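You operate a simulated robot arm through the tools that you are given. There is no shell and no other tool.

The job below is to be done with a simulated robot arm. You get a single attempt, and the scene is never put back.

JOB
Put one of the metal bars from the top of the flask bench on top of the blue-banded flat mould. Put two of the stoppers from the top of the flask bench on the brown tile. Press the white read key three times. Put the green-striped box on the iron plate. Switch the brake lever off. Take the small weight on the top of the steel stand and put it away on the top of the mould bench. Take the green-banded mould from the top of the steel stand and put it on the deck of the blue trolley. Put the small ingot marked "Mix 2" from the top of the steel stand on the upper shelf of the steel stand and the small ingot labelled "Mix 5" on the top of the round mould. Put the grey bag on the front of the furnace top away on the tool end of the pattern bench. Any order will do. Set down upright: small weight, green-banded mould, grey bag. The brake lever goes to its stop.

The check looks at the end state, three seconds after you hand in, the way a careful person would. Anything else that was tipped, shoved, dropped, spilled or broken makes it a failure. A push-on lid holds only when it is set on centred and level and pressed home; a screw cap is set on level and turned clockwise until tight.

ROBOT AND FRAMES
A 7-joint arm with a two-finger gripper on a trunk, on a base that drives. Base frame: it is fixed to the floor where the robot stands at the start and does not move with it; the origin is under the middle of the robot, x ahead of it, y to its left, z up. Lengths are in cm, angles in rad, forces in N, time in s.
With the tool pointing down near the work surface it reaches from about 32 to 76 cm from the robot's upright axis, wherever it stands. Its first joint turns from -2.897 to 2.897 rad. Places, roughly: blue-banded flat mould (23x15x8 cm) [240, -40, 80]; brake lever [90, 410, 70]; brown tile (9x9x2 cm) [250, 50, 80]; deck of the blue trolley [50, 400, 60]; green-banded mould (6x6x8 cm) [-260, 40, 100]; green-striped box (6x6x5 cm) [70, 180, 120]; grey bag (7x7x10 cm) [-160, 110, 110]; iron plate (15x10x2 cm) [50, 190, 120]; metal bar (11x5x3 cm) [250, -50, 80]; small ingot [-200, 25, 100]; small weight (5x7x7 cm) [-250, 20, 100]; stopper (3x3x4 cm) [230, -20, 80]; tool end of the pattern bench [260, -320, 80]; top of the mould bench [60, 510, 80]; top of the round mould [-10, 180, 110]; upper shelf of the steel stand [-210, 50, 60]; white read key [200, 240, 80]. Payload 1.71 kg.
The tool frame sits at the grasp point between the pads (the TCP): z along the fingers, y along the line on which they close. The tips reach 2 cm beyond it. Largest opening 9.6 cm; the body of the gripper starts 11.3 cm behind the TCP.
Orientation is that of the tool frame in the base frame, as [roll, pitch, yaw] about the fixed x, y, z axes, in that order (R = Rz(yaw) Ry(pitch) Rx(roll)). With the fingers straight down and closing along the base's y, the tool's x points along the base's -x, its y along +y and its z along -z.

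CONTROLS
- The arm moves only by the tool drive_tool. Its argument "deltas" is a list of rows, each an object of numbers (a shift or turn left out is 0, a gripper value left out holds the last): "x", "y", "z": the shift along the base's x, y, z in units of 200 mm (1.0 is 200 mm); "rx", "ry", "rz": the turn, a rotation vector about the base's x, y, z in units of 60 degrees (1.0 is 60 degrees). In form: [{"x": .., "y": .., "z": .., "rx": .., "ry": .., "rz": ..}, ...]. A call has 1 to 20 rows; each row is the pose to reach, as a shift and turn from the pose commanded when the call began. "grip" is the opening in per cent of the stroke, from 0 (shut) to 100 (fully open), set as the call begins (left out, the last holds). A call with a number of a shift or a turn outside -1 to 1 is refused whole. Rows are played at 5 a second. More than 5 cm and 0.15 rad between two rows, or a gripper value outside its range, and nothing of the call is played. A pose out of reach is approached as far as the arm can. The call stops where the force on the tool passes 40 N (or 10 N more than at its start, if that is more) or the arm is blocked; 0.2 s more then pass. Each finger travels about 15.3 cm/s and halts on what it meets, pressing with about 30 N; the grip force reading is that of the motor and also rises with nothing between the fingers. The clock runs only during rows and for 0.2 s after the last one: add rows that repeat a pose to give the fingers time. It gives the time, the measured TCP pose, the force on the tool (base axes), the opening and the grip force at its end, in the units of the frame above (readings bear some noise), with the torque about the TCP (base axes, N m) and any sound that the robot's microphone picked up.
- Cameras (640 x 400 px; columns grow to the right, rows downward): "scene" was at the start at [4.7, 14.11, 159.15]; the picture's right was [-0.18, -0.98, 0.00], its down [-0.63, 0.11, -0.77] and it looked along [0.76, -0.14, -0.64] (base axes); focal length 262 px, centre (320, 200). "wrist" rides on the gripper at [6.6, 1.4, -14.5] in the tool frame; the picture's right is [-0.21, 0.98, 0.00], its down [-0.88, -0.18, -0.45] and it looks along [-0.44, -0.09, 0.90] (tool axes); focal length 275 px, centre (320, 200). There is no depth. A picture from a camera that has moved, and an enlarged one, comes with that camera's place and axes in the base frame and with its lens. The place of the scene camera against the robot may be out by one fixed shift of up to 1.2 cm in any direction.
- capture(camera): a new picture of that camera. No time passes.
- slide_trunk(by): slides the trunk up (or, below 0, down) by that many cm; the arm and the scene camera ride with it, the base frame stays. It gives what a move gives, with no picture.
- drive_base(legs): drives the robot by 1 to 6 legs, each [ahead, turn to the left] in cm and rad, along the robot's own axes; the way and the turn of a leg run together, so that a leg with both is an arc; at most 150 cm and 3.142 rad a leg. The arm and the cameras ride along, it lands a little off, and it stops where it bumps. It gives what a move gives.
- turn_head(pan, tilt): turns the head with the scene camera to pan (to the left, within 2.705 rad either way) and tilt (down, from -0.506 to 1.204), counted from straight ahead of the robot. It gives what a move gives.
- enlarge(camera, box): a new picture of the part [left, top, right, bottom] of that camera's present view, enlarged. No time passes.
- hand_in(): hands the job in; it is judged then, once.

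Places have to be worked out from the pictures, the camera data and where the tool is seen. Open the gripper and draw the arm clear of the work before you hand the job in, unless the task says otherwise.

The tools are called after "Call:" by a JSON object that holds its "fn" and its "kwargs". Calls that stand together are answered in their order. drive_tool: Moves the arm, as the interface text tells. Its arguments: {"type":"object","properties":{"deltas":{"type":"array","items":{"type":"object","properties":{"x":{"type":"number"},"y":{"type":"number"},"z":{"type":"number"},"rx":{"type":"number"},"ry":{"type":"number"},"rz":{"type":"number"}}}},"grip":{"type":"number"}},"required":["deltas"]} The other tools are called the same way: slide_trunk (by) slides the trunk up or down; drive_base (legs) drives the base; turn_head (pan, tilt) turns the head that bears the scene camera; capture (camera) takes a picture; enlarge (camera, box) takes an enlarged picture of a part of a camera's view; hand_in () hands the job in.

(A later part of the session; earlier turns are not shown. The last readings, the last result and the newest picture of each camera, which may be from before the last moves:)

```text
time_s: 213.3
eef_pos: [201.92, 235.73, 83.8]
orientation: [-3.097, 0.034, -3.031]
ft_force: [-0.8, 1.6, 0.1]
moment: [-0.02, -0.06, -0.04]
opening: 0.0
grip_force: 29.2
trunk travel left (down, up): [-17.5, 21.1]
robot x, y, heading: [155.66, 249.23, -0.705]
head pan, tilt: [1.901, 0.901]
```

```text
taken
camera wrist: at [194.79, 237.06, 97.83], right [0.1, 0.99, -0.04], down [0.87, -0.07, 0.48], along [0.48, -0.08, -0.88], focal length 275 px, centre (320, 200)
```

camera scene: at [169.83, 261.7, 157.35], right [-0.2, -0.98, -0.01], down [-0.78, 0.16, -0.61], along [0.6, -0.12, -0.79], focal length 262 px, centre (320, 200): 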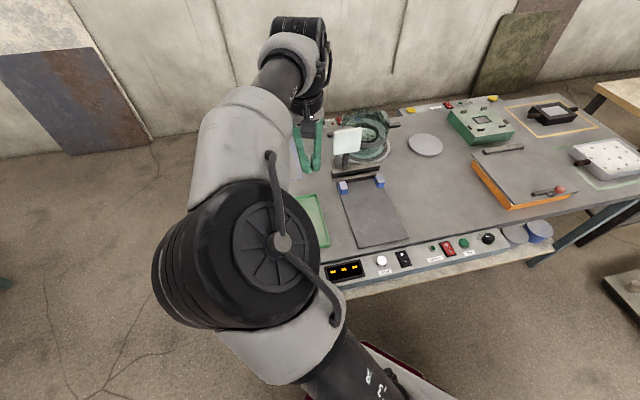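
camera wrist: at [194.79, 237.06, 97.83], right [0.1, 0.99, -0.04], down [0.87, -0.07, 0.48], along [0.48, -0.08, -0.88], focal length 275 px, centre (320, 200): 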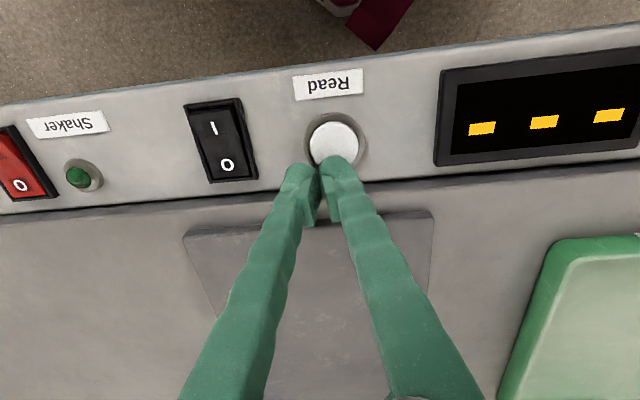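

Display unchanged, one click counted. The key centre is at (199.8, 236.8); I re-centre above it at z≈85.5.

Call:
{"fn": "drive_tool", "kwargs": {"deltas": [{"x": 0.0, "y": 0.0, "z": 0.06}, {"x": -0.1, "y": 0.05, "z": 0.08, "ry": 0.03}]}}

Call:
{"fn": "capture", "kwargs": {"camera": "wrist"}}

```text
time_s: 213.9
eef_pos: [199.29, 237.48, 86.0]
orientation: [-3.096, 0.011, -3.029]
ft_force: [-0.6, -0.4, -0.3]
moment: [-0.03, 0.0, -0.01]
opening: 0.0
grip_force: 29.4
trunk travel left (down, up): [-17.5, 21.1]
robot x, y, heading: [155.72, 248.8, -0.698]
head pan, tilt: [1.901, 0.901]
```

```text
taken
camera wrist: at [192.36, 238.84, 100.25], right [0.1, 0.99, -0.04], down [0.88, -0.07, 0.46], along [0.46, -0.08, -0.89], focal length 275 px, centre (320, 200)
```

wrist: 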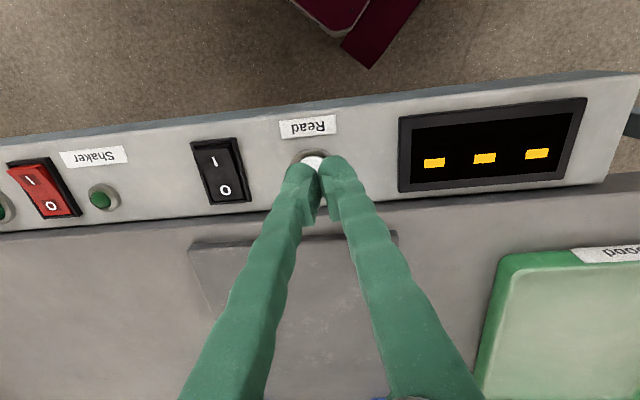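

Small re-centre, then a slow press.

Call:
{"fn": "drive_tool", "kwargs": {"deltas": [{"x": 0.02, "y": -0.03, "z": -0.02}, {"x": 0.02, "y": -0.03, "z": -0.06}, {"x": 0.02, "y": -0.03, "z": -0.1}, {"x": 0.02, "y": -0.03, "z": -0.11}, {"x": 0.02, "y": -0.03, "z": -0.12}]}}

```text
time_s: 215.2
eef_pos: [199.93, 236.68, 83.45]
orientation: [-3.098, 0.006, -3.031]
ft_force: [1.9, -0.1, 1.4]
moment: [0.01, 0.01, -0.04]
opening: 0.0
grip_force: 30.3
trunk travel left (down, up): [-17.5, 21.1]
robot x, y, heading: [155.41, 249.05, -0.701]
head pan, tilt: [1.901, 0.901]
heard: click
```

A second click at z≈83.45 with light force. I release by raising 1.5 cm.

Call:
{"fn": "drive_tool", "kwargs": {"deltas": [{"z": 0.04}, {"z": 0.08}]}}

Call:
{"fn": "capture", "kwargs": {"camera": "wrist"}}

```text
time_s: 215.8
eef_pos: [199.91, 236.6, 85.04]
orientation: [-3.097, 0.008, -3.029]
ft_force: [-0.1, -0.4, -0.1]
moment: [-0.01, 0.01, 0.0]
opening: 0.0
grip_force: 29.2
trunk travel left (down, up): [-17.5, 21.1]
robot x, y, heading: [155.35, 248.81, -0.699]
head pan, tilt: [1.901, 0.901]
```

```text
taken
camera wrist: at [193.07, 237.96, 99.28], right [0.1, 0.99, -0.04], down [0.89, -0.07, 0.46], along [0.45, -0.08, -0.89], focal length 275 px, centre (320, 200)
```

wrist: 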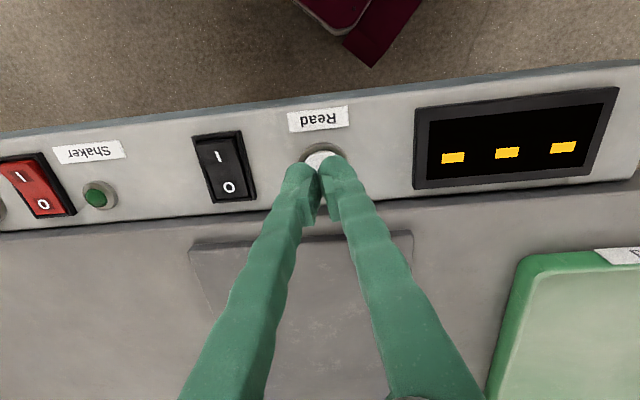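

Two presses counted. Third press now.

Call:
{"fn": "drive_tool", "kwargs": {"deltas": [{"z": -0.03}, {"z": -0.06}, {"z": -0.07}, {"z": -0.08}]}}

```text
time_s: 216.8
eef_pos: [199.87, 236.66, 83.28]
orientation: [-3.098, 0.006, -3.029]
ft_force: [-0.8, 0.7, 2.0]
moment: [0.04, -0.01, 0.01]
opening: 0.0
grip_force: 29.5
trunk travel left (down, up): [-17.5, 21.1]
robot x, y, heading: [155.39, 249.48, -0.702]
head pan, tilt: [1.901, 0.901]
heard: click
```

Third click heard. I raise straight up and away.

Call:
{"fn": "drive_tool", "kwargs": {"deltas": [{"z": 0.1}, {"z": 0.3}, {"z": 0.5}, {"z": 0.7}, {"z": 0.9}, {"z": 1.0}]}}

Call:
{"fn": "capture", "kwargs": {"camera": "wrist"}}

```text
time_s: 218.2
eef_pos: [199.94, 236.69, 103.42]
orientation: [-3.098, 0.007, -3.03]
ft_force: [0.0, 0.1, -0.3]
moment: [0.0, 0.03, -0.01]
opening: 0.0
grip_force: 29.2
trunk travel left (down, up): [-17.5, 21.1]
robot x, y, heading: [155.68, 249.31, -0.697]
head pan, tilt: [1.901, 0.901]
```

```text
taken
camera wrist: at [193.08, 237.84, 117.64], right [0.1, 0.99, -0.04], down [0.89, -0.07, 0.46], along [0.45, -0.08, -0.89], focal length 275 px, centre (320, 200)
```

wrist: 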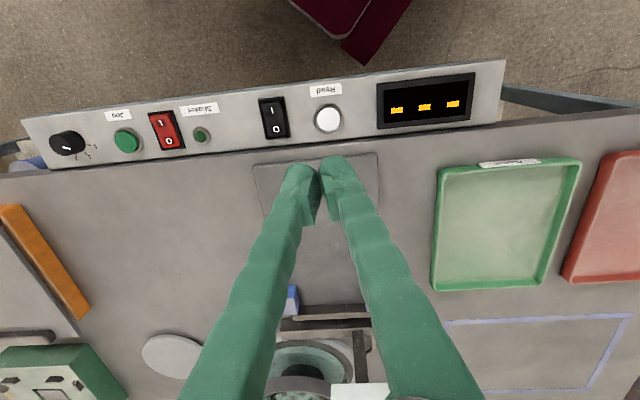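

Read key done. Now I look at the tub top (striped box and iron plate) from here.

Call:
{"fn": "turn_head", "kwargs": {"pan": -1.8, "tilt": 0.6}}

Call:
{"fn": "capture", "kwargs": {"camera": "scene"}}

Call:
{"fn": "turn_head", "kwargs": {"pan": 2.3, "tilt": 0.4}}

Call:
{"fn": "capture", "kwargs": {"camera": "scene"}}

```text
time_s: 221.2
eef_pos: [199.99, 236.58, 103.36]
orientation: [-3.1, 0.008, -3.028]
ft_force: [-0.1, 0.7, -0.3]
moment: [0.01, -0.01, 0.02]
opening: 0.01
grip_force: 29.7
trunk travel left (down, up): [-17.5, 21.1]
robot x, y, heading: [155.49, 249.27, -0.705]
head pan, tilt: [-1.799, 0.6]
```

```text
taken
camera scene: at [155.41, 257.88, 159.97], right [-0.6, 0.8, 0.02], down [0.44, 0.35, -0.83], along [-0.67, -0.49, -0.56], focal length 262 px, centre (320, 200)
```

scene: 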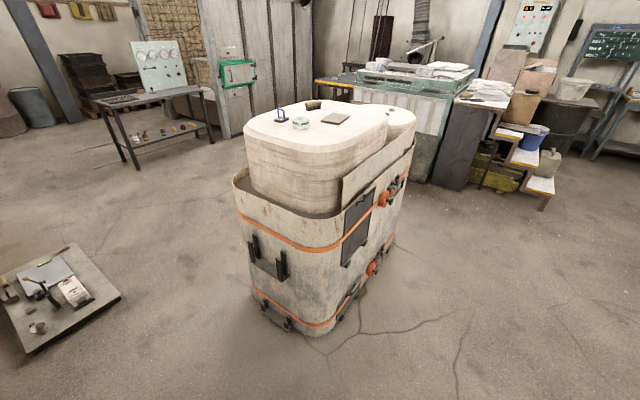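

```text
time_s: 224.6
eef_pos: [199.82, 236.61, 103.35]
orientation: [-3.1, 0.007, -3.029]
ft_force: [-0.1, -0.7, 0.5]
moment: [0.02, 0.0, 0.04]
opening: 0.01
grip_force: 29.8
trunk travel left (down, up): [-17.5, 21.1]
robot x, y, heading: [155.59, 248.8, -0.696]
head pan, tilt: [2.3, 0.4]
```

```text
taken
camera scene: at [162.26, 272.41, 161.86], right [1.0, 0.03, -0.01], down [0.0, -0.38, -0.93], along [-0.03, 0.92, -0.38], focal length 262 px, centre (320, 200)
```

scene: 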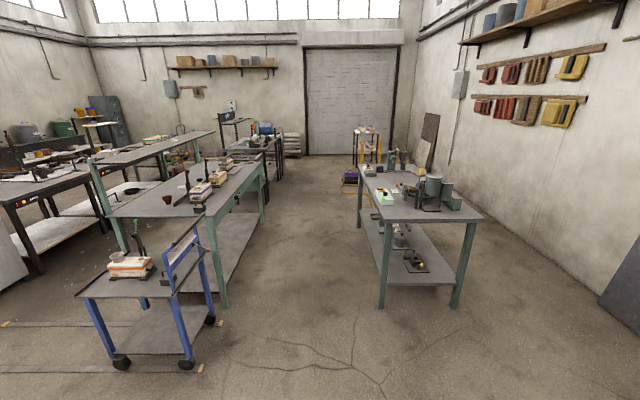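

Tub far side is at y≈217; box near (64.5, 180.5), plate near (45.5, 185.6), tops around z 121. I raise the trunk 20 cm and drive to the far side of the tub, around (27, 268) facing −y.

Call:
{"fn": "slide_trunk", "kwargs": {"by": 20}}

Call:
{"fn": "drive_base", "kwargs": {"legs": [[0, -2.588], [130, 0], [0, 1.717]]}}

Call:
{"fn": "turn_head", "kwargs": {"pan": 0.9, "tilt": 0.7}}

Call:
{"fn": "capture", "kwargs": {"camera": "scene"}}

```text
time_s: 226.7
eef_pos: [199.94, 236.58, 123.23]
orientation: [-3.099, 0.006, -3.028]
ft_force: [0.1, -0.7, 0.3]
moment: [0.0, -0.01, -0.03]
opening: 0.01
grip_force: 30.1
trunk travel left (down, up): [-37.5, 1.1]
robot x, y, heading: [155.41, 248.95, -0.703]
head pan, tilt: [2.3, 0.4]
```

```text
time_s: 246.1
eef_pos: [44.8, 229.23, 123.37]
orientation: [-3.1, 0.005, 2.363]
ft_force: [0.6, -0.5, 0.0]
moment: [-0.01, 0.01, -0.01]
opening: 0.0
grip_force: 29.2
trunk travel left (down, up): [-37.5, 1.1]
robot x, y, heading: [26.18, 271.59, -1.593]
head pan, tilt: [2.3, 0.4]
```

```text
time_s: 247.6
eef_pos: [44.79, 230.83, 123.87]
orientation: [-3.09, 0.018, 2.363]
ft_force: [0.3, 0.3, 0.4]
moment: [-0.03, 0.01, 0.03]
opening: 0.0
grip_force: 29.2
trunk travel left (down, up): [-37.5, 1.1]
robot x, y, heading: [26.04, 271.26, -1.59]
head pan, tilt: [0.901, 0.7]
```

```text
taken
camera scene: at [47.78, 269.01, 178.96], right [-0.64, -0.77, -0.01], down [-0.5, 0.42, -0.76], along [0.59, -0.48, -0.65], focal length 262 px, centre (320, 200)
```

scene: 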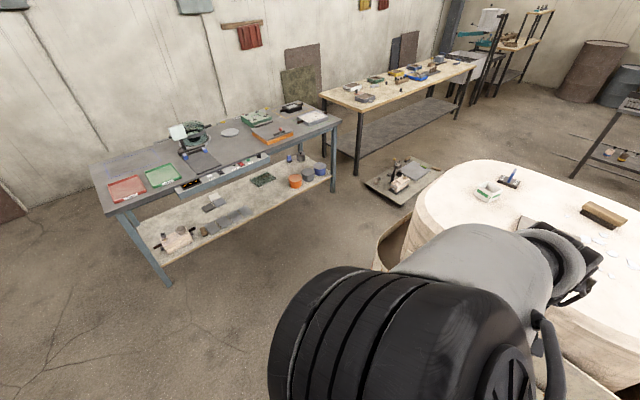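

I raise the tool another 10 cm and then go ahead 16 cm.

Call:
{"fn": "drive_tool", "kwargs": {"deltas": [{"z": 0.2}, {"z": 0.4}, {"z": 0.5}], "grip": 100}}

Call:
{"fn": "drive_base", "kwargs": {"legs": [[16, 0]]}}

Call:
{"fn": "capture", "kwargs": {"camera": "wrist"}}

Call:
{"fn": "capture", "kwargs": {"camera": "scene"}}

```text
time_s: 248.6
eef_pos: [34.8, 228.8, 133.73]
orientation: [-3.049, 0.0, 2.1]
ft_force: [-0.1, -0.2, -0.4]
moment: [-0.01, -0.08, 0.01]
opening: 9.6
grip_force: 0.1
trunk travel left (down, up): [-37.5, 1.1]
robot x, y, heading: [25.91, 271.88, -1.59]
head pan, tilt: [0.901, 0.7]
stopped in row 3: the arm was blocked; the commanded pose is now the measured one
```

```text
time_s: 250.1
eef_pos: [40.26, 217.11, 134.76]
orientation: [-3.053, 0.024, 2.248]
ft_force: [3.0, 0.6, 2.1]
moment: [0.05, 0.51, -0.03]
opening: 9.61
grip_force: 0.1
trunk travel left (down, up): [-37.5, 1.1]
robot x, y, heading: [25.74, 255.56, -1.596]
head pan, tilt: [0.901, 0.7]
```

```text
taken
camera wrist: at [38.1, 224.24, 148.82], right [0.89, 0.45, -0.08], down [0.43, -0.76, 0.48], along [0.15, -0.46, -0.87], focal length 275 px, centre (320, 200)
```

wrist: 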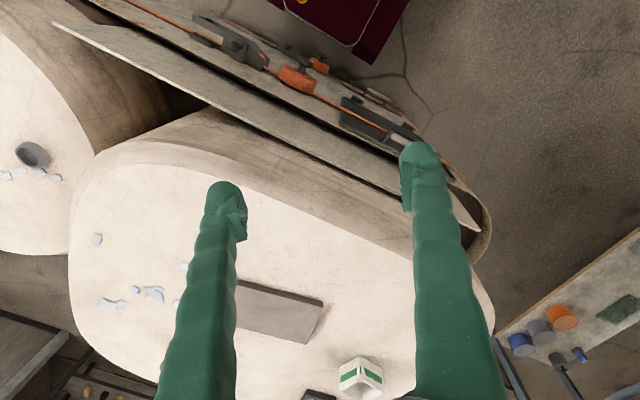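

```text
taken
camera scene: at [47.68, 259.26, 178.89], right [-0.65, -0.76, 0.02], down [-0.49, 0.41, -0.77], along [0.58, -0.51, -0.64], focal length 262 px, centre (320, 200)
```

scene: 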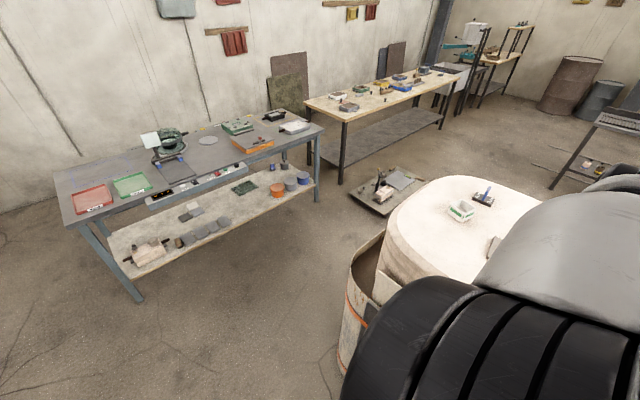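

The folded elbow presses the head; I turn the head to the back-left and then extend the arm over the tub.

Call:
{"fn": "turn_head", "kwargs": {"pan": 2.5, "tilt": 0.7}}

Call:
{"fn": "drive_tool", "kwargs": {"deltas": [{"x": 0.1, "y": -0.2}, {"x": 0.2, "y": -0.4}, {"x": 0.3, "y": -0.6}, {"x": 0.4, "y": -0.8}, {"x": 0.5, "y": -1.0}]}}

Call:
{"fn": "capture", "kwargs": {"camera": "wrist"}}

```text
time_s: 251.8
eef_pos: [36.18, 213.26, 133.75]
orientation: [-3.052, -0.001, 2.145]
ft_force: [0.8, 0.5, 0.3]
moment: [-0.07, -0.03, 0.05]
opening: 9.56
grip_force: 0.1
trunk travel left (down, up): [-37.5, 1.1]
robot x, y, heading: [25.48, 255.31, -1.597]
head pan, tilt: [2.499, 0.7]
```

```text
time_s: 253.0
eef_pos: [49.95, 193.97, 133.79]
orientation: [-3.072, 0.005, 2.248]
ft_force: [0.3, -0.9, -0.4]
moment: [0.04, 0.0, 0.01]
opening: 9.59
grip_force: 0.0
trunk travel left (down, up): [-37.5, 1.1]
robot x, y, heading: [25.74, 255.53, -1.594]
head pan, tilt: [2.499, 0.7]
```

```text
taken
camera wrist: at [47.75, 200.55, 148.06], right [0.89, 0.45, -0.07], down [0.43, -0.78, 0.46], along [0.16, -0.44, -0.88], focal length 275 px, centre (320, 200)
```

wrist: 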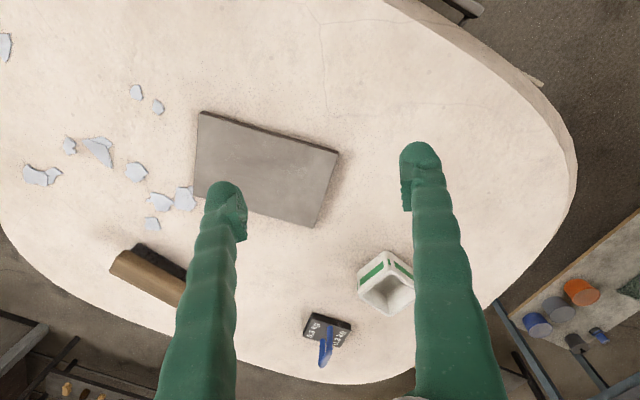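

Box at (65, 181), plate centre (46, 187.3). I zoom on the box to see its orientation.

Call:
{"fn": "enlarge", "kwargs": {"camera": "wrist", "box": [300, 210, 460, 310]}}

Call:
{"fn": "enlarge", "kwargs": {"camera": "wrist", "box": [180, 90, 380, 240]}}

```text
4.00 times, centred on (380, 260) of wrist
camera zoom: at [47.75, 200.55, 148.06], right [0.89, 0.45, -0.07], down [0.43, -0.78, 0.46], along [0.16, -0.44, -0.88], focal length 1101 px, centre (80, -40)
```

zoom: 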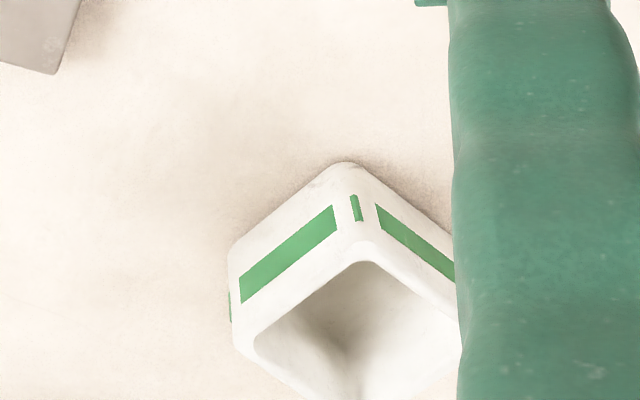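

```text
2.67 times, centred on (280, 165) of wrist
camera zoom: at [47.75, 200.55, 148.06], right [0.89, 0.45, -0.07], down [0.43, -0.78, 0.46], along [0.16, -0.44, -0.88], focal length 734 px, centre (427, 293)
```

zoom: 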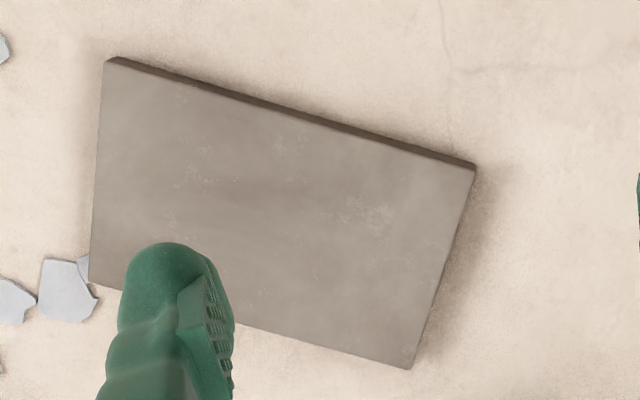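

The box's faces are yawed about −12°, so I set the closing axis along −12° (tool yaw 1.36), with a forward tilt of 0.5 rad. First the yaw.

Call:
{"fn": "drive_tool", "kwargs": {"deltas": [{"x": 0.05, "rz": -0.122}, {"x": 0.1, "rz": -0.244}, {"x": 0.15, "rz": -0.366}, {"x": 0.2, "rz": -0.488}, {"x": 0.3, "rz": -0.61}, {"x": 0.4, "rz": -0.732}, {"x": 0.5, "rz": -0.847}]}}

Call:
{"fn": "drive_tool", "kwargs": {"deltas": [{"x": 0.08, "y": -0.1, "rx": -0.12, "ry": 0.025}, {"x": 0.16, "y": -0.2, "rx": -0.24, "ry": 0.05}, {"x": 0.24, "y": -0.3, "rx": -0.36, "ry": 0.075}, {"x": 0.31, "y": -0.38, "rx": -0.467, "ry": 0.1}]}}

Call:
{"fn": "capture", "kwargs": {"camera": "wrist"}}

```text
time_s: 254.6
eef_pos: [58.35, 193.97, 133.26]
orientation: [-3.056, -0.018, 1.361]
ft_force: [-0.2, -0.2, 0.6]
moment: [-0.02, 0.01, -0.04]
opening: 9.59
grip_force: 0.1
out of reach, approached as far as the arm can: row 7
trunk travel left (down, up): [-37.5, 1.1]
robot x, y, heading: [25.86, 255.56, -1.592]
head pan, tilt: [2.499, 0.7]
```

```text
time_s: 255.6
eef_pos: [65.37, 186.73, 134.01]
orientation: [-3.062, 0.511, 1.363]
ft_force: [-0.3, 0.6, -0.9]
moment: [0.01, 0.01, -0.03]
opening: 9.59
grip_force: 0.1
trunk travel left (down, up): [-37.5, 1.1]
robot x, y, heading: [25.78, 255.77, -1.595]
head pan, tilt: [2.499, 0.7]
```

```text
taken
camera wrist: at [70.57, 198.67, 143.18], right [0.91, -0.42, 0.03], down [-0.26, -0.5, 0.83], along [-0.33, -0.76, -0.56], focal length 275 px, centre (320, 200)
```

wrist: 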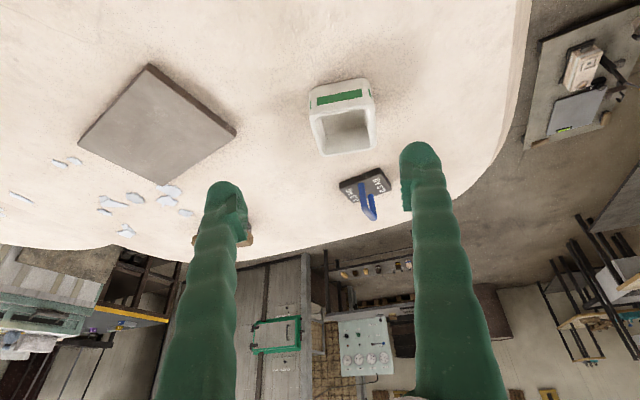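

I correct the small roll error and descend along the tool axis to a near pre-grasp.

Call:
{"fn": "drive_tool", "kwargs": {"deltas": [{"x": 0.03, "z": -0.08, "rx": -0.0137, "ry": -0.065, "rz": 0.037}, {"x": 0.06, "y": -0.06, "z": -0.2, "rx": -0.0137, "ry": -0.065, "rz": 0.037}, {"x": 0.05, "y": -0.1, "z": -0.28, "rx": -0.0137, "ry": -0.065, "rz": 0.037}]}}

Call:
{"fn": "capture", "kwargs": {"camera": "wrist"}}

```text
time_s: 256.6
eef_pos: [60.96, 182.38, 128.26]
orientation: [3.135, 0.455, 1.169]
ft_force: [-0.3, 0.6, 0.2]
moment: [0.04, -0.09, 0.06]
opening: 9.58
grip_force: 0.0
out of reach, approached as far as the arm can: row 1, 2, 3
trunk travel left (down, up): [-37.5, 1.1]
robot x, y, heading: [25.55, 255.72, -1.594]
head pan, tilt: [2.499, 0.7]
stopped in row 3: the arm was blocked; the commanded pose is now the measured one
```

```text
taken
camera wrist: at [66.88, 193.24, 138.24], right [0.83, -0.55, 0.1], down [-0.4, -0.47, 0.78], along [-0.39, -0.69, -0.61], focal length 275 px, centre (320, 200)
```

wrist: 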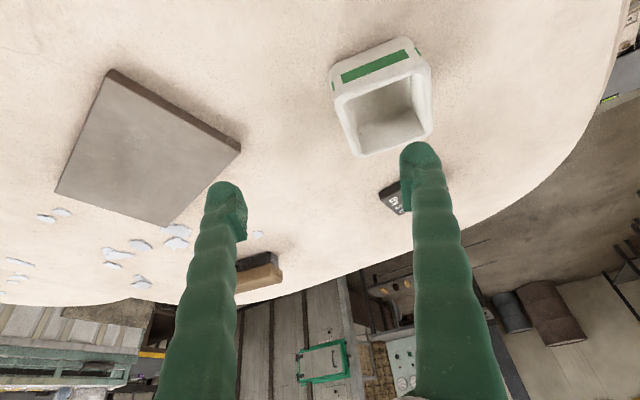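

That wrist yaw runs into a joint limit, so I'll use the other pair of faces (yaw 2.93). I raise the tool and turn it back.

Call:
{"fn": "drive_tool", "kwargs": {"deltas": [{"z": 0.2}, {"z": 0.4}, {"z": 0.5, "rz": 0.1}, {"z": 0.5, "rz": 0.22}, {"z": 0.5, "rz": 0.34}, {"z": 0.5, "rz": 0.46}, {"z": 0.5, "rz": 0.58}, {"z": 0.5, "rz": 0.7}]}}

Call:
{"fn": "drive_tool", "kwargs": {"deltas": [{"rz": 0.13}, {"rz": 0.26}, {"rz": 0.39}, {"rz": 0.52}, {"rz": 0.65}, {"rz": 0.78}, {"rz": 0.9}]}}

```text
time_s: 258.6
eef_pos: [59.63, 181.7, 139.35]
orientation: [3.06, 0.445, 1.816]
ft_force: [-1.7, 0.6, 0.4]
moment: [0.07, -0.13, 0.06]
opening: 9.6
grip_force: 0.1
out of reach, approached as far as the arm can: row 1, 2, 3, 4, 5
trunk travel left (down, up): [-37.5, 1.1]
robot x, y, heading: [25.65, 255.25, -1.595]
head pan, tilt: [2.499, 0.7]
stopped in row 8: the arm was blocked; the commanded pose is now the measured one
```

```text
time_s: 260.2
eef_pos: [61.0, 185.43, 138.28]
orientation: [3.073, 0.487, 2.703]
ft_force: [-1.0, 0.1, 1.0]
moment: [-0.07, 0.0, -0.01]
opening: 9.6
grip_force: 0.1
out of reach, approached as far as the arm can: row 3, 4, 5, 6, 7
trunk travel left (down, up): [-37.5, 1.1]
robot x, y, heading: [25.5, 255.59, -1.591]
head pan, tilt: [2.499, 0.7]
```

Now I shift the base about +10 cm in x with a reverse and S-curve.

Call:
{"fn": "drive_base", "kwargs": {"legs": [[-32.5, 0], [17, 0.6], [17, -0.6]]}}

Call:
{"fn": "capture", "kwargs": {"camera": "wrist"}}

Call:
{"fn": "turn_head", "kwargs": {"pan": -0.6, "tilt": 0.9}}

Call:
{"fn": "capture", "kwargs": {"camera": "scene"}}

```text
time_s: 266.3
eef_pos: [69.57, 184.99, 138.0]
orientation: [3.063, 0.485, 2.674]
ft_force: [0.2, -0.6, 0.7]
moment: [0.03, -0.04, -0.01]
opening: 9.6
grip_force: 0.0
trunk travel left (down, up): [-37.5, 1.1]
robot x, y, heading: [36.09, 256.22, -1.603]
head pan, tilt: [2.499, 0.7]
```

```text
taken
camera wrist: at [58.44, 190.83, 147.81], right [0.57, 0.8, 0.16], down [0.41, -0.46, 0.79], along [0.71, -0.38, -0.59], focal length 275 px, centre (320, 200)
```

wrist: 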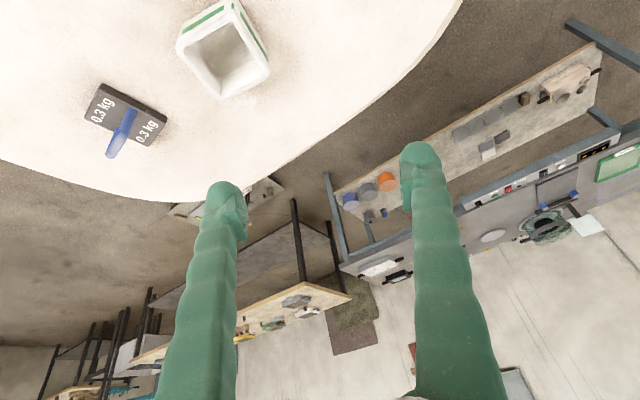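

```text
time_s: 269.0
eef_pos: [66.74, 183.81, 138.52]
orientation: [2.995, 0.485, 2.526]
ft_force: [-0.7, 0.1, 0.1]
moment: [-0.04, -0.01, 0.01]
opening: 9.6
grip_force: 0.1
trunk travel left (down, up): [-37.5, 1.1]
robot x, y, heading: [35.98, 256.06, -1.61]
head pan, tilt: [-0.6, 0.901]
```

```text
taken
camera scene: at [46.52, 252.56, 177.33], right [-0.8, 0.59, 0.01], down [0.47, 0.64, -0.61], along [-0.37, -0.49, -0.79], focal length 262 px, centre (320, 200)
```

scene: 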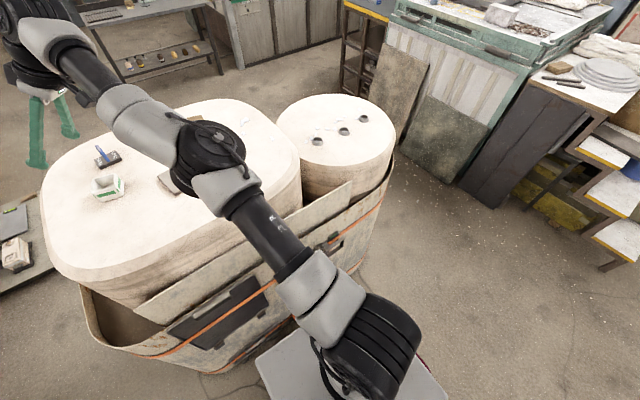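

Good view: elbow is in plane. I fix the roll and pitch first, then yaw to 2.93 while moving to a stand-off west of the box.

Call:
{"fn": "drive_tool", "kwargs": {"deltas": [{"x": -0.1, "rx": -0.08, "ry": -0.009, "rz": -0.03}, {"x": -0.2, "rx": -0.165, "ry": -0.018, "rz": -0.065}]}}

Call:
{"fn": "drive_tool", "kwargs": {"deltas": [{"x": -0.08, "rz": 0.13}, {"x": -0.16, "rz": 0.26}, {"x": -0.24, "rz": 0.386}]}}

Call:
{"fn": "capture", "kwargs": {"camera": "wrist"}}

```text
time_s: 269.8
eef_pos: [60.18, 181.55, 136.63]
orientation: [2.977, 0.461, 2.462]
ft_force: [-0.3, -0.6, 0.0]
moment: [0.05, -0.14, 0.02]
opening: 9.61
grip_force: 0.0
out of reach, approached as far as the arm can: row 1, 2
trunk travel left (down, up): [-37.5, 1.1]
robot x, y, heading: [35.53, 255.96, -1.607]
head pan, tilt: [-0.6, 0.901]
stopped in row 2: the arm was blocked; the commanded pose is now the measured one
```

```text
time_s: 270.8
eef_pos: [62.46, 188.35, 140.46]
orientation: [3.116, 0.527, 3.016]
ft_force: [-1.7, 0.8, 0.0]
moment: [-0.06, -0.15, -0.02]
opening: 9.62
grip_force: 0.0
out of reach, approached as far as the arm can: row 1, 2, 3
trunk travel left (down, up): [-37.5, 1.1]
robot x, y, heading: [35.68, 256.11, -1.605]
head pan, tilt: [-0.6, 0.901]
stopped in row 3: the arm was blocked; the commanded pose is now the measured one
```

```text
taken
camera wrist: at [49.79, 190.99, 149.76], right [0.29, 0.95, 0.13], down [0.51, -0.26, 0.82], along [0.81, -0.17, -0.56], focal length 275 px, centre (320, 200)
```

wrist: 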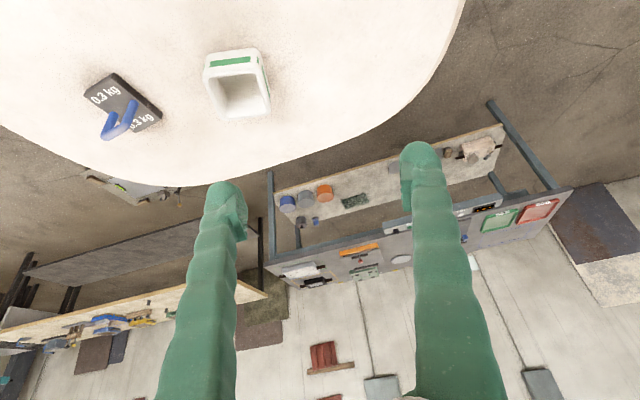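

The arm is near its limits here. I check how much room there is between my front and the tub to get closer.

Call:
{"fn": "turn_head", "kwargs": {"pan": -0.2, "tilt": 1.2}}

Call:
{"fn": "capture", "kwargs": {"camera": "scene"}}

```text
time_s: 271.7
eef_pos: [62.75, 188.11, 140.26]
orientation: [3.112, 0.524, 3.014]
ft_force: [0.7, 0.8, 0.0]
moment: [-0.05, -0.01, 0.0]
opening: 9.62
grip_force: 0.1
trunk travel left (down, up): [-37.5, 1.1]
robot x, y, heading: [35.89, 256.23, -1.608]
head pan, tilt: [-0.201, 1.201]
```

```text
taken
camera scene: at [49.6, 253.29, 175.37], right [-0.97, 0.23, 0.0], down [0.22, 0.91, -0.35], along [-0.08, -0.34, -0.94], focal length 262 px, centre (320, 200)
```

scene: 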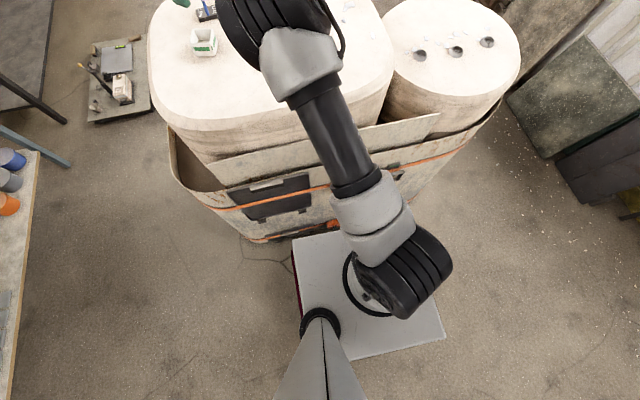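

There's about 13 cm free ahead. I move 8 cm closer.

Call:
{"fn": "drive_base", "kwargs": {"legs": [[8, 0]]}}

Call:
{"fn": "capture", "kwargs": {"camera": "wrist"}}

```text
time_s: 272.4
eef_pos: [63.17, 191.79, 142.87]
orientation: [-3.14, 0.528, 3.036]
ft_force: [0.2, 0.0, 0.3]
moment: [-0.05, -0.01, -0.03]
opening: 9.62
grip_force: 0.0
trunk travel left (down, up): [-37.5, 1.1]
robot x, y, heading: [35.84, 255.22, -1.609]
head pan, tilt: [-0.201, 1.201]
stopped in leg 1: the robot was blocked; the commanded pose is now the measured one
```

```text
taken
camera wrist: at [50.35, 194.5, 151.88], right [0.28, 0.95, 0.1], down [0.51, -0.24, 0.83], along [0.81, -0.18, -0.55], focal length 275 px, centre (320, 200)
```

wrist: 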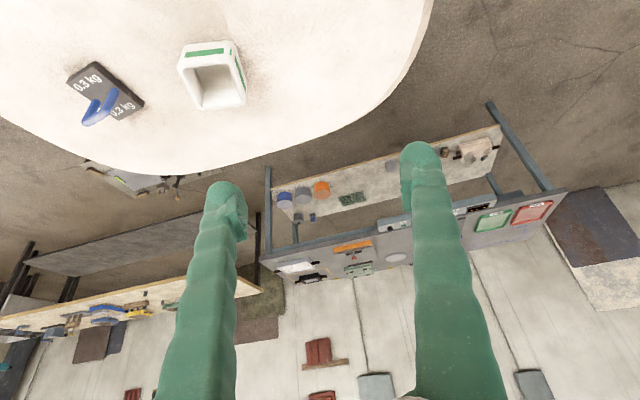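

A clamp on the tub's far wall sticks out and stops the base, so I back 1 cm. Then I use the −12° closing axis (yaw 1.36), which is better placed from here.

Call:
{"fn": "drive_base", "kwargs": {"legs": [[-1, 0]]}}

Call:
{"fn": "drive_tool", "kwargs": {"deltas": [{"rz": -0.13}, {"rz": -0.26}, {"rz": -0.39}, {"rz": -0.52}, {"rz": -0.65}, {"rz": -0.78}, {"rz": -0.91}]}}

Call:
{"fn": "drive_tool", "kwargs": {"deltas": [{"rz": -0.13}, {"rz": -0.26}, {"rz": -0.39}, {"rz": -0.52}, {"rz": -0.65}, {"rz": -0.69}]}}

Call:
{"fn": "capture", "kwargs": {"camera": "wrist"}}

```text
time_s: 273.1
eef_pos: [63.01, 192.33, 142.51]
orientation: [3.14, 0.529, 3.033]
ft_force: [0.4, 0.1, -1.0]
moment: [0.01, -0.02, 0.0]
opening: 9.57
grip_force: 0.0
trunk travel left (down, up): [-37.5, 1.1]
robot x, y, heading: [35.99, 256.51, -1.61]
head pan, tilt: [-0.201, 1.201]
```

```text
time_s: 274.8
eef_pos: [63.14, 194.5, 143.54]
orientation: [-3.126, 0.528, 2.088]
ft_force: [0.1, 0.1, -0.2]
moment: [-0.02, 0.02, -0.02]
opening: 9.57
grip_force: 0.0
trunk travel left (down, up): [-37.5, 1.1]
robot x, y, heading: [35.69, 256.4, -1.607]
head pan, tilt: [-0.201, 1.201]
```

```text
time_s: 276.1
eef_pos: [62.99, 194.47, 143.38]
orientation: [-3.124, 0.526, 1.367]
ft_force: [-0.4, -0.3, -0.4]
moment: [0.02, -0.03, -0.01]
opening: 9.59
grip_force: 0.0
trunk travel left (down, up): [-37.5, 1.1]
robot x, y, heading: [35.84, 256.59, -1.608]
head pan, tilt: [-0.201, 1.201]
```

```text
taken
camera wrist: at [67.27, 206.86, 152.64], right [0.92, -0.38, 0.09], down [-0.28, -0.49, 0.83], along [-0.27, -0.79, -0.55], focal length 275 px, centre (320, 200)
```

wrist: 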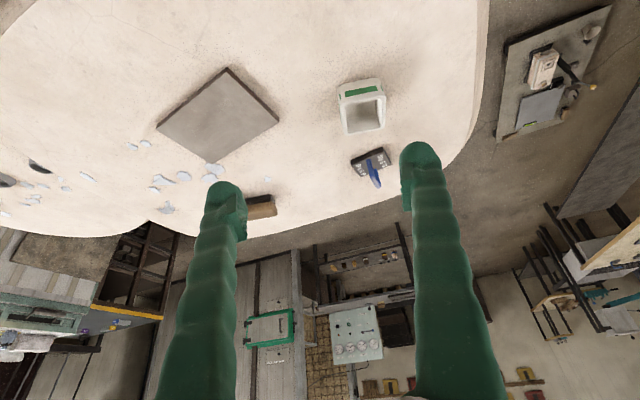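

Orientation is right now. I descend toward the pre-grasp at (66.7, 186.7, 130).

Call:
{"fn": "drive_tool", "kwargs": {"deltas": [{"x": 0.06, "y": -0.1, "z": -0.17}, {"x": 0.12, "y": -0.2, "z": -0.34}, {"x": 0.17, "y": -0.3, "z": -0.5}, {"x": 0.185, "y": -0.39, "z": -0.65}]}}

Call:
{"fn": "capture", "kwargs": {"camera": "wrist"}}

```text
time_s: 277.1
eef_pos: [66.8, 186.84, 130.28]
orientation: [-3.125, 0.526, 1.366]
ft_force: [0.5, -0.4, -1.7]
moment: [-0.01, -0.03, 0.0]
opening: 9.61
grip_force: 0.1
trunk travel left (down, up): [-37.5, 1.1]
robot x, y, heading: [35.67, 256.33, -1.603]
head pan, tilt: [-0.201, 1.201]
```

```text
taken
camera wrist: at [70.98, 199.1, 139.55], right [0.92, -0.38, 0.09], down [-0.28, -0.49, 0.83], along [-0.27, -0.79, -0.56], focal length 275 px, centre (320, 200)
```

wrist: 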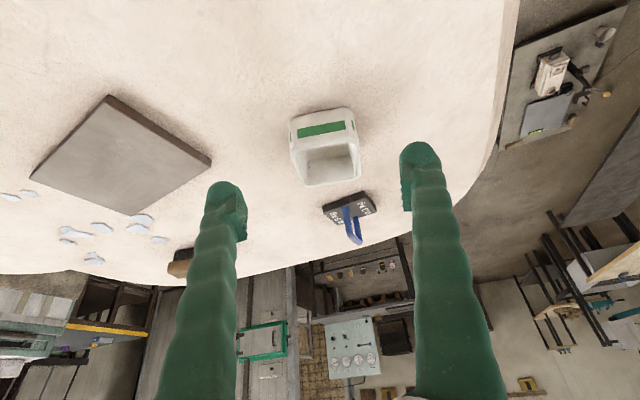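

Box nearly aligned under the tool axis. I advance along the axis in small rows.

Call:
{"fn": "drive_tool", "kwargs": {"deltas": [{"x": 0.0, "y": -0.08, "z": -0.13}, {"x": -0.01, "y": -0.15, "z": -0.26}, {"x": -0.02, "y": -0.2, "z": -0.34}]}}

Call:
{"fn": "capture", "kwargs": {"camera": "wrist"}}

```text
time_s: 277.9
eef_pos: [66.52, 182.58, 123.65]
orientation: [-3.122, 0.524, 1.37]
ft_force: [1.1, 0.1, -0.5]
moment: [0.03, -0.02, 0.02]
opening: 9.58
grip_force: 0.1
trunk travel left (down, up): [-37.5, 1.1]
robot x, y, heading: [36.07, 256.53, -1.607]
head pan, tilt: [-0.201, 1.201]
```

```text
taken
camera wrist: at [70.76, 194.98, 132.74], right [0.92, -0.38, 0.09], down [-0.28, -0.49, 0.83], along [-0.27, -0.79, -0.56], focal length 275 px, centre (320, 200)
```

wrist: 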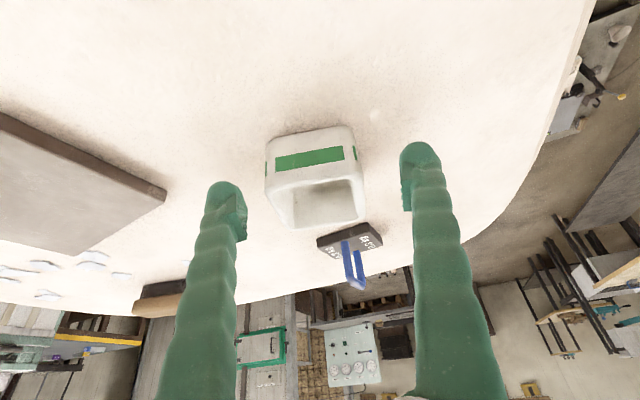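

A little further along the axis, then close on the box.

Call:
{"fn": "drive_tool", "kwargs": {"deltas": [{"x": -0.012, "y": -0.018, "z": -0.03}, {"x": -0.022, "y": -0.035, "z": -0.06}]}}

Call:
{"fn": "drive_tool", "kwargs": {"deltas": [{"z": 0.0}, {"z": 0.0}, {"z": 0.0}, {"z": 0.0}], "grip": 0}}

Call:
{"fn": "capture", "kwargs": {"camera": "wrist"}}

```text
time_s: 278.6
eef_pos: [65.94, 181.99, 122.61]
orientation: [-3.123, 0.527, 1.368]
ft_force: [-0.4, 0.9, -0.5]
moment: [0.01, 0.02, 0.0]
opening: 9.59
grip_force: 0.0
trunk travel left (down, up): [-37.5, 1.1]
robot x, y, heading: [35.84, 256.44, -1.608]
head pan, tilt: [-0.201, 1.201]
```

```text
time_s: 279.6
eef_pos: [66.05, 182.01, 122.48]
orientation: [-3.121, 0.527, 1.368]
ft_force: [-0.7, -0.8, 1.4]
moment: [0.04, 0.07, 0.03]
opening: 6.28
grip_force: 30.1
trunk travel left (down, up): [-37.5, 1.1]
robot x, y, heading: [35.81, 256.3, -1.605]
head pan, tilt: [-0.201, 1.201]
```

```text
taken
camera wrist: at [70.28, 194.32, 131.59], right [0.92, -0.38, 0.09], down [-0.28, -0.49, 0.83], along [-0.27, -0.79, -0.55], focal length 275 px, centre (320, 200)
```

wrist: 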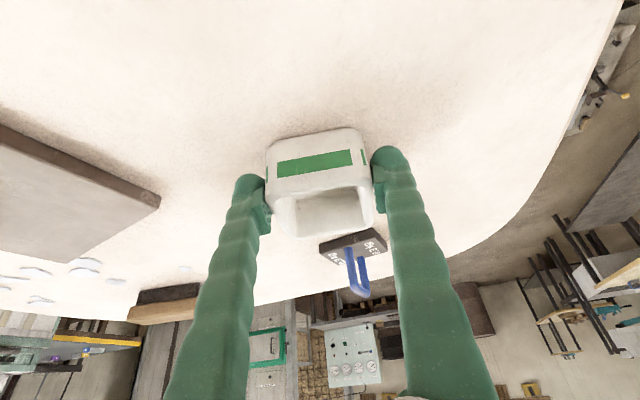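

Box gripped (6.3 cm). I lift 6 cm and carry it over the plate centre (47.4, 187.3).

Call:
{"fn": "drive_tool", "kwargs": {"deltas": [{"z": 0.1}, {"z": 0.25}, {"x": -0.1, "y": 0.03, "z": 0.3}, {"x": -0.32, "y": 0.09, "z": 0.3}, {"x": -0.54, "y": 0.155, "z": 0.3}, {"x": -0.75, "y": 0.215, "z": 0.3}, {"x": -0.925, "y": 0.265, "z": 0.3}]}}

Call:
{"fn": "capture", "kwargs": {"camera": "wrist"}}

Call:
{"fn": "capture", "kwargs": {"camera": "scene"}}

```text
time_s: 281.1
eef_pos: [47.17, 187.4, 128.51]
orientation: [-3.125, 0.524, 1.369]
ft_force: [0.0, 0.6, -1.0]
moment: [-0.01, -0.02, 0.02]
opening: 6.3
grip_force: 30.1
trunk travel left (down, up): [-37.5, 1.1]
robot x, y, heading: [36.12, 256.29, -1.606]
head pan, tilt: [-0.201, 1.201]
```

```text
taken
camera wrist: at [51.53, 199.72, 137.56], right [0.92, -0.38, 0.09], down [-0.28, -0.49, 0.83], along [-0.27, -0.79, -0.55], focal length 275 px, centre (320, 200)
```

wrist: 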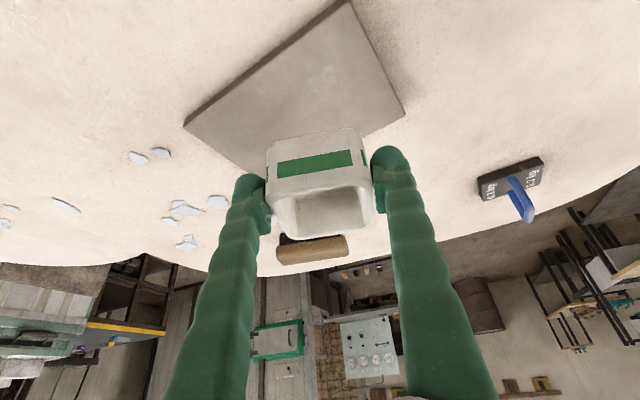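

```text
taken
camera scene: at [49.61, 253.63, 175.37], right [-0.97, 0.23, 0.0], down [0.22, 0.91, -0.35], along [-0.08, -0.34, -0.94], focal length 262 px, centre (320, 200)
```

scene: 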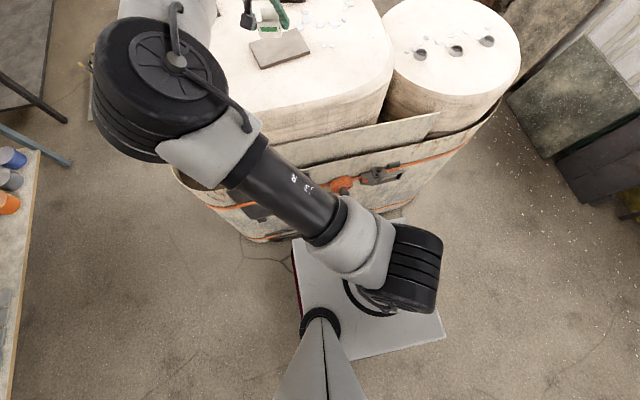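

The plate centre is about (45.7, 186.7). I shift slightly and lower toward contact.

Call:
{"fn": "drive_tool", "kwargs": {"deltas": [{"x": -0.07, "y": -0.03, "z": -0.05}, {"x": -0.07, "y": -0.03, "z": -0.13}]}}

Call:
{"fn": "drive_tool", "kwargs": {"deltas": [{"z": -0.02}, {"z": -0.04}]}}

Call:
{"fn": "drive_tool", "kwargs": {"deltas": [{"z": -0.015}, {"z": -0.03}]}}

Call:
{"fn": "capture", "kwargs": {"camera": "wrist"}}

```text
time_s: 281.8
eef_pos: [46.15, 186.71, 125.83]
orientation: [-3.122, 0.527, 1.371]
ft_force: [0.8, -0.3, -0.6]
moment: [-0.01, 0.06, -0.07]
opening: 6.31
grip_force: 30.0
trunk travel left (down, up): [-37.5, 1.1]
robot x, y, heading: [35.44, 256.31, -1.606]
head pan, tilt: [-0.201, 1.201]
```

```text
time_s: 282.4
eef_pos: [46.0, 186.79, 125.03]
orientation: [-3.125, 0.527, 1.367]
ft_force: [0.1, -0.1, -0.8]
moment: [0.01, -0.03, -0.04]
opening: 6.3
grip_force: 29.8
trunk travel left (down, up): [-37.5, 1.1]
robot x, y, heading: [35.93, 255.9, -1.607]
head pan, tilt: [-0.201, 1.201]
```

```text
time_s: 282.9
eef_pos: [46.09, 186.83, 124.49]
orientation: [-3.125, 0.523, 1.368]
ft_force: [-0.9, 0.1, -1.0]
moment: [0.02, 0.0, 0.0]
opening: 6.29
grip_force: 29.8
trunk travel left (down, up): [-37.5, 1.1]
robot x, y, heading: [35.6, 256.31, -1.604]
head pan, tilt: [-0.201, 1.201]
```

```text
taken
camera wrist: at [50.34, 199.13, 133.53], right [0.92, -0.38, 0.09], down [-0.28, -0.49, 0.83], along [-0.27, -0.79, -0.55], focal length 275 px, centre (320, 200)
```

wrist: 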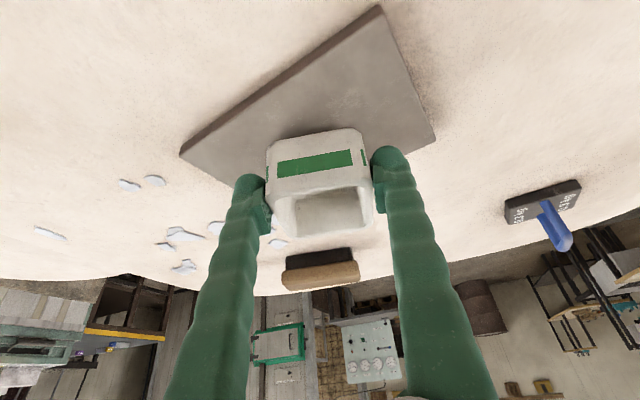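

No contact yet; continuing down in small steps.

Call:
{"fn": "drive_tool", "kwargs": {"deltas": [{"z": -0.01}, {"z": -0.02}]}}

Call:
{"fn": "drive_tool", "kwargs": {"deltas": [{"z": -0.01}, {"z": -0.02}]}}

Call:
{"fn": "capture", "kwargs": {"camera": "wrist"}}

```text
time_s: 283.6
eef_pos: [46.11, 186.71, 123.98]
orientation: [-3.125, 0.524, 1.368]
ft_force: [0.9, -0.1, -1.5]
moment: [0.05, -0.03, -0.02]
opening: 6.29
grip_force: 29.8
trunk travel left (down, up): [-37.5, 1.1]
robot x, y, heading: [35.52, 256.44, -1.602]
head pan, tilt: [-0.201, 1.201]
```

```text
time_s: 284.1
eef_pos: [46.16, 186.69, 123.78]
orientation: [-3.123, 0.529, 1.369]
ft_force: [0.7, -1.6, 4.4]
moment: [0.08, 0.1, 0.0]
opening: 6.26
grip_force: 30.0
trunk travel left (down, up): [-37.5, 1.1]
robot x, y, heading: [35.43, 256.32, -1.61]
head pan, tilt: [-0.201, 1.201]
```

```text
taken
camera wrist: at [50.26, 199.13, 132.8], right [0.92, -0.38, 0.09], down [-0.28, -0.48, 0.83], along [-0.27, -0.79, -0.55], focal length 275 px, centre (320, 200)
```

wrist: 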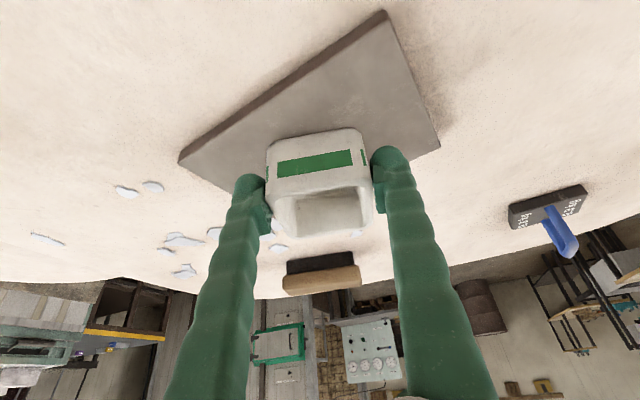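

Contact on the plate, box centred. I release.

Call:
{"fn": "drive_tool", "kwargs": {"deltas": [{"z": -0.005}, {"z": -0.005}]}}

Call:
{"fn": "drive_tool", "kwargs": {"deltas": [{"z": 0.0}, {"z": 0.0}, {"z": 0.0}], "grip": 90}}

Call:
{"fn": "drive_tool", "kwargs": {"deltas": [{"x": 0.01, "y": 0.06, "z": 0.1}, {"x": 0.03, "y": 0.14, "z": 0.25}, {"x": 0.05, "y": 0.24, "z": 0.42}, {"x": 0.06, "y": 0.3, "z": 0.6}, {"x": 0.06, "y": 0.3, "z": 0.8}]}}

Call:
{"fn": "capture", "kwargs": {"camera": "wrist"}}

```text
time_s: 284.8
eef_pos: [46.12, 186.86, 123.71]
orientation: [-3.124, 0.528, 1.37]
ft_force: [0.9, -1.6, 12.4]
moment: [0.22, 0.3, 0.02]
opening: 6.3
grip_force: 30.0
trunk travel left (down, up): [-37.5, 1.1]
robot x, y, heading: [35.71, 256.24, -1.602]
head pan, tilt: [-0.201, 1.201]
```

```text
time_s: 285.6
eef_pos: [45.98, 186.7, 123.47]
orientation: [-3.124, 0.526, 1.369]
ft_force: [0.1, -0.5, -0.6]
moment: [0.02, 0.0, -0.01]
opening: 8.64
grip_force: 0.0
trunk travel left (down, up): [-37.5, 1.1]
robot x, y, heading: [36.4, 256.01, -1.605]
head pan, tilt: [-0.201, 1.201]
```

```text
time_s: 286.8
eef_pos: [47.21, 192.57, 139.57]
orientation: [-3.123, 0.525, 1.369]
ft_force: [-0.5, -0.6, -0.6]
moment: [-0.01, -0.04, 0.04]
opening: 8.64
grip_force: 0.1
trunk travel left (down, up): [-37.5, 1.1]
robot x, y, heading: [35.71, 256.11, -1.607]
head pan, tilt: [-0.201, 1.201]
```

```text
taken
camera wrist: at [51.4, 204.97, 148.7], right [0.92, -0.38, 0.09], down [-0.28, -0.49, 0.83], along [-0.27, -0.79, -0.56], focal length 275 px, centre (320, 200)
```

wrist: 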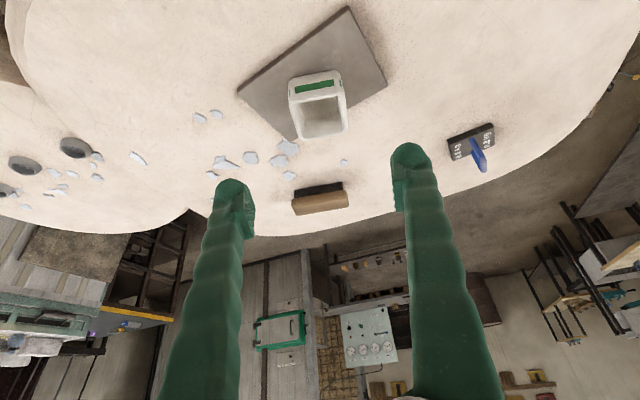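

The box is centred on the plate. Next the steel stand; I look west to judge the passage between tub and furnace.

Call:
{"fn": "turn_head", "kwargs": {"pan": -1.0, "tilt": 0.6}}

Call:
{"fn": "capture", "kwargs": {"camera": "scene"}}

```text
time_s: 287.9
eef_pos: [47.2, 192.6, 139.47]
orientation: [-3.126, 0.524, 1.368]
ft_force: [-0.3, -0.4, 0.1]
moment: [0.01, 0.01, -0.01]
opening: 8.66
grip_force: 0.0
trunk travel left (down, up): [-37.5, 1.1]
robot x, y, heading: [36.11, 256.52, -1.604]
head pan, tilt: [-1.0, 0.6]
```

```text
taken
camera scene: at [43.41, 254.46, 179.83], right [-0.51, 0.86, 0.01], down [0.49, 0.3, -0.82], along [-0.71, -0.41, -0.57], focal length 262 px, centre (320, 200)
```

scene: 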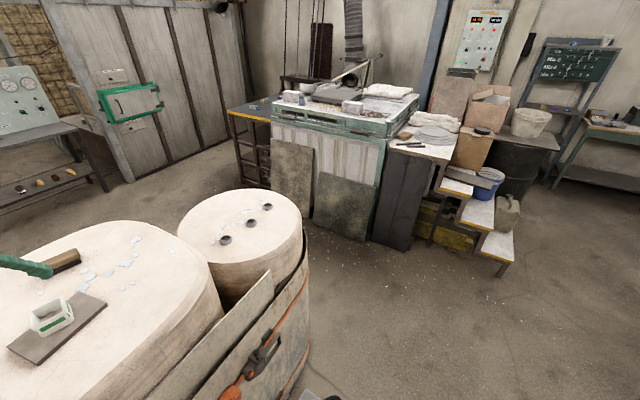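

There's a passage about 95 cm wide at x≈−88. I zoom on the furnace top to find the grey bag.

Call:
{"fn": "enlarge", "kwargs": {"camera": "scene", "box": [220, 60, 460, 210]}}

```text
2.67 times, centred on (340, 135) of scene
camera zoom: at [43.41, 254.46, 179.83], right [-0.51, 0.86, 0.01], down [0.49, 0.3, -0.82], along [-0.71, -0.41, -0.57], focal length 698 px, centre (267, 373)
```

zoom: 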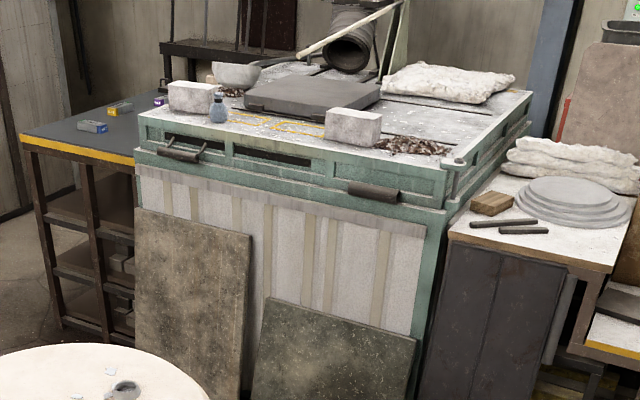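

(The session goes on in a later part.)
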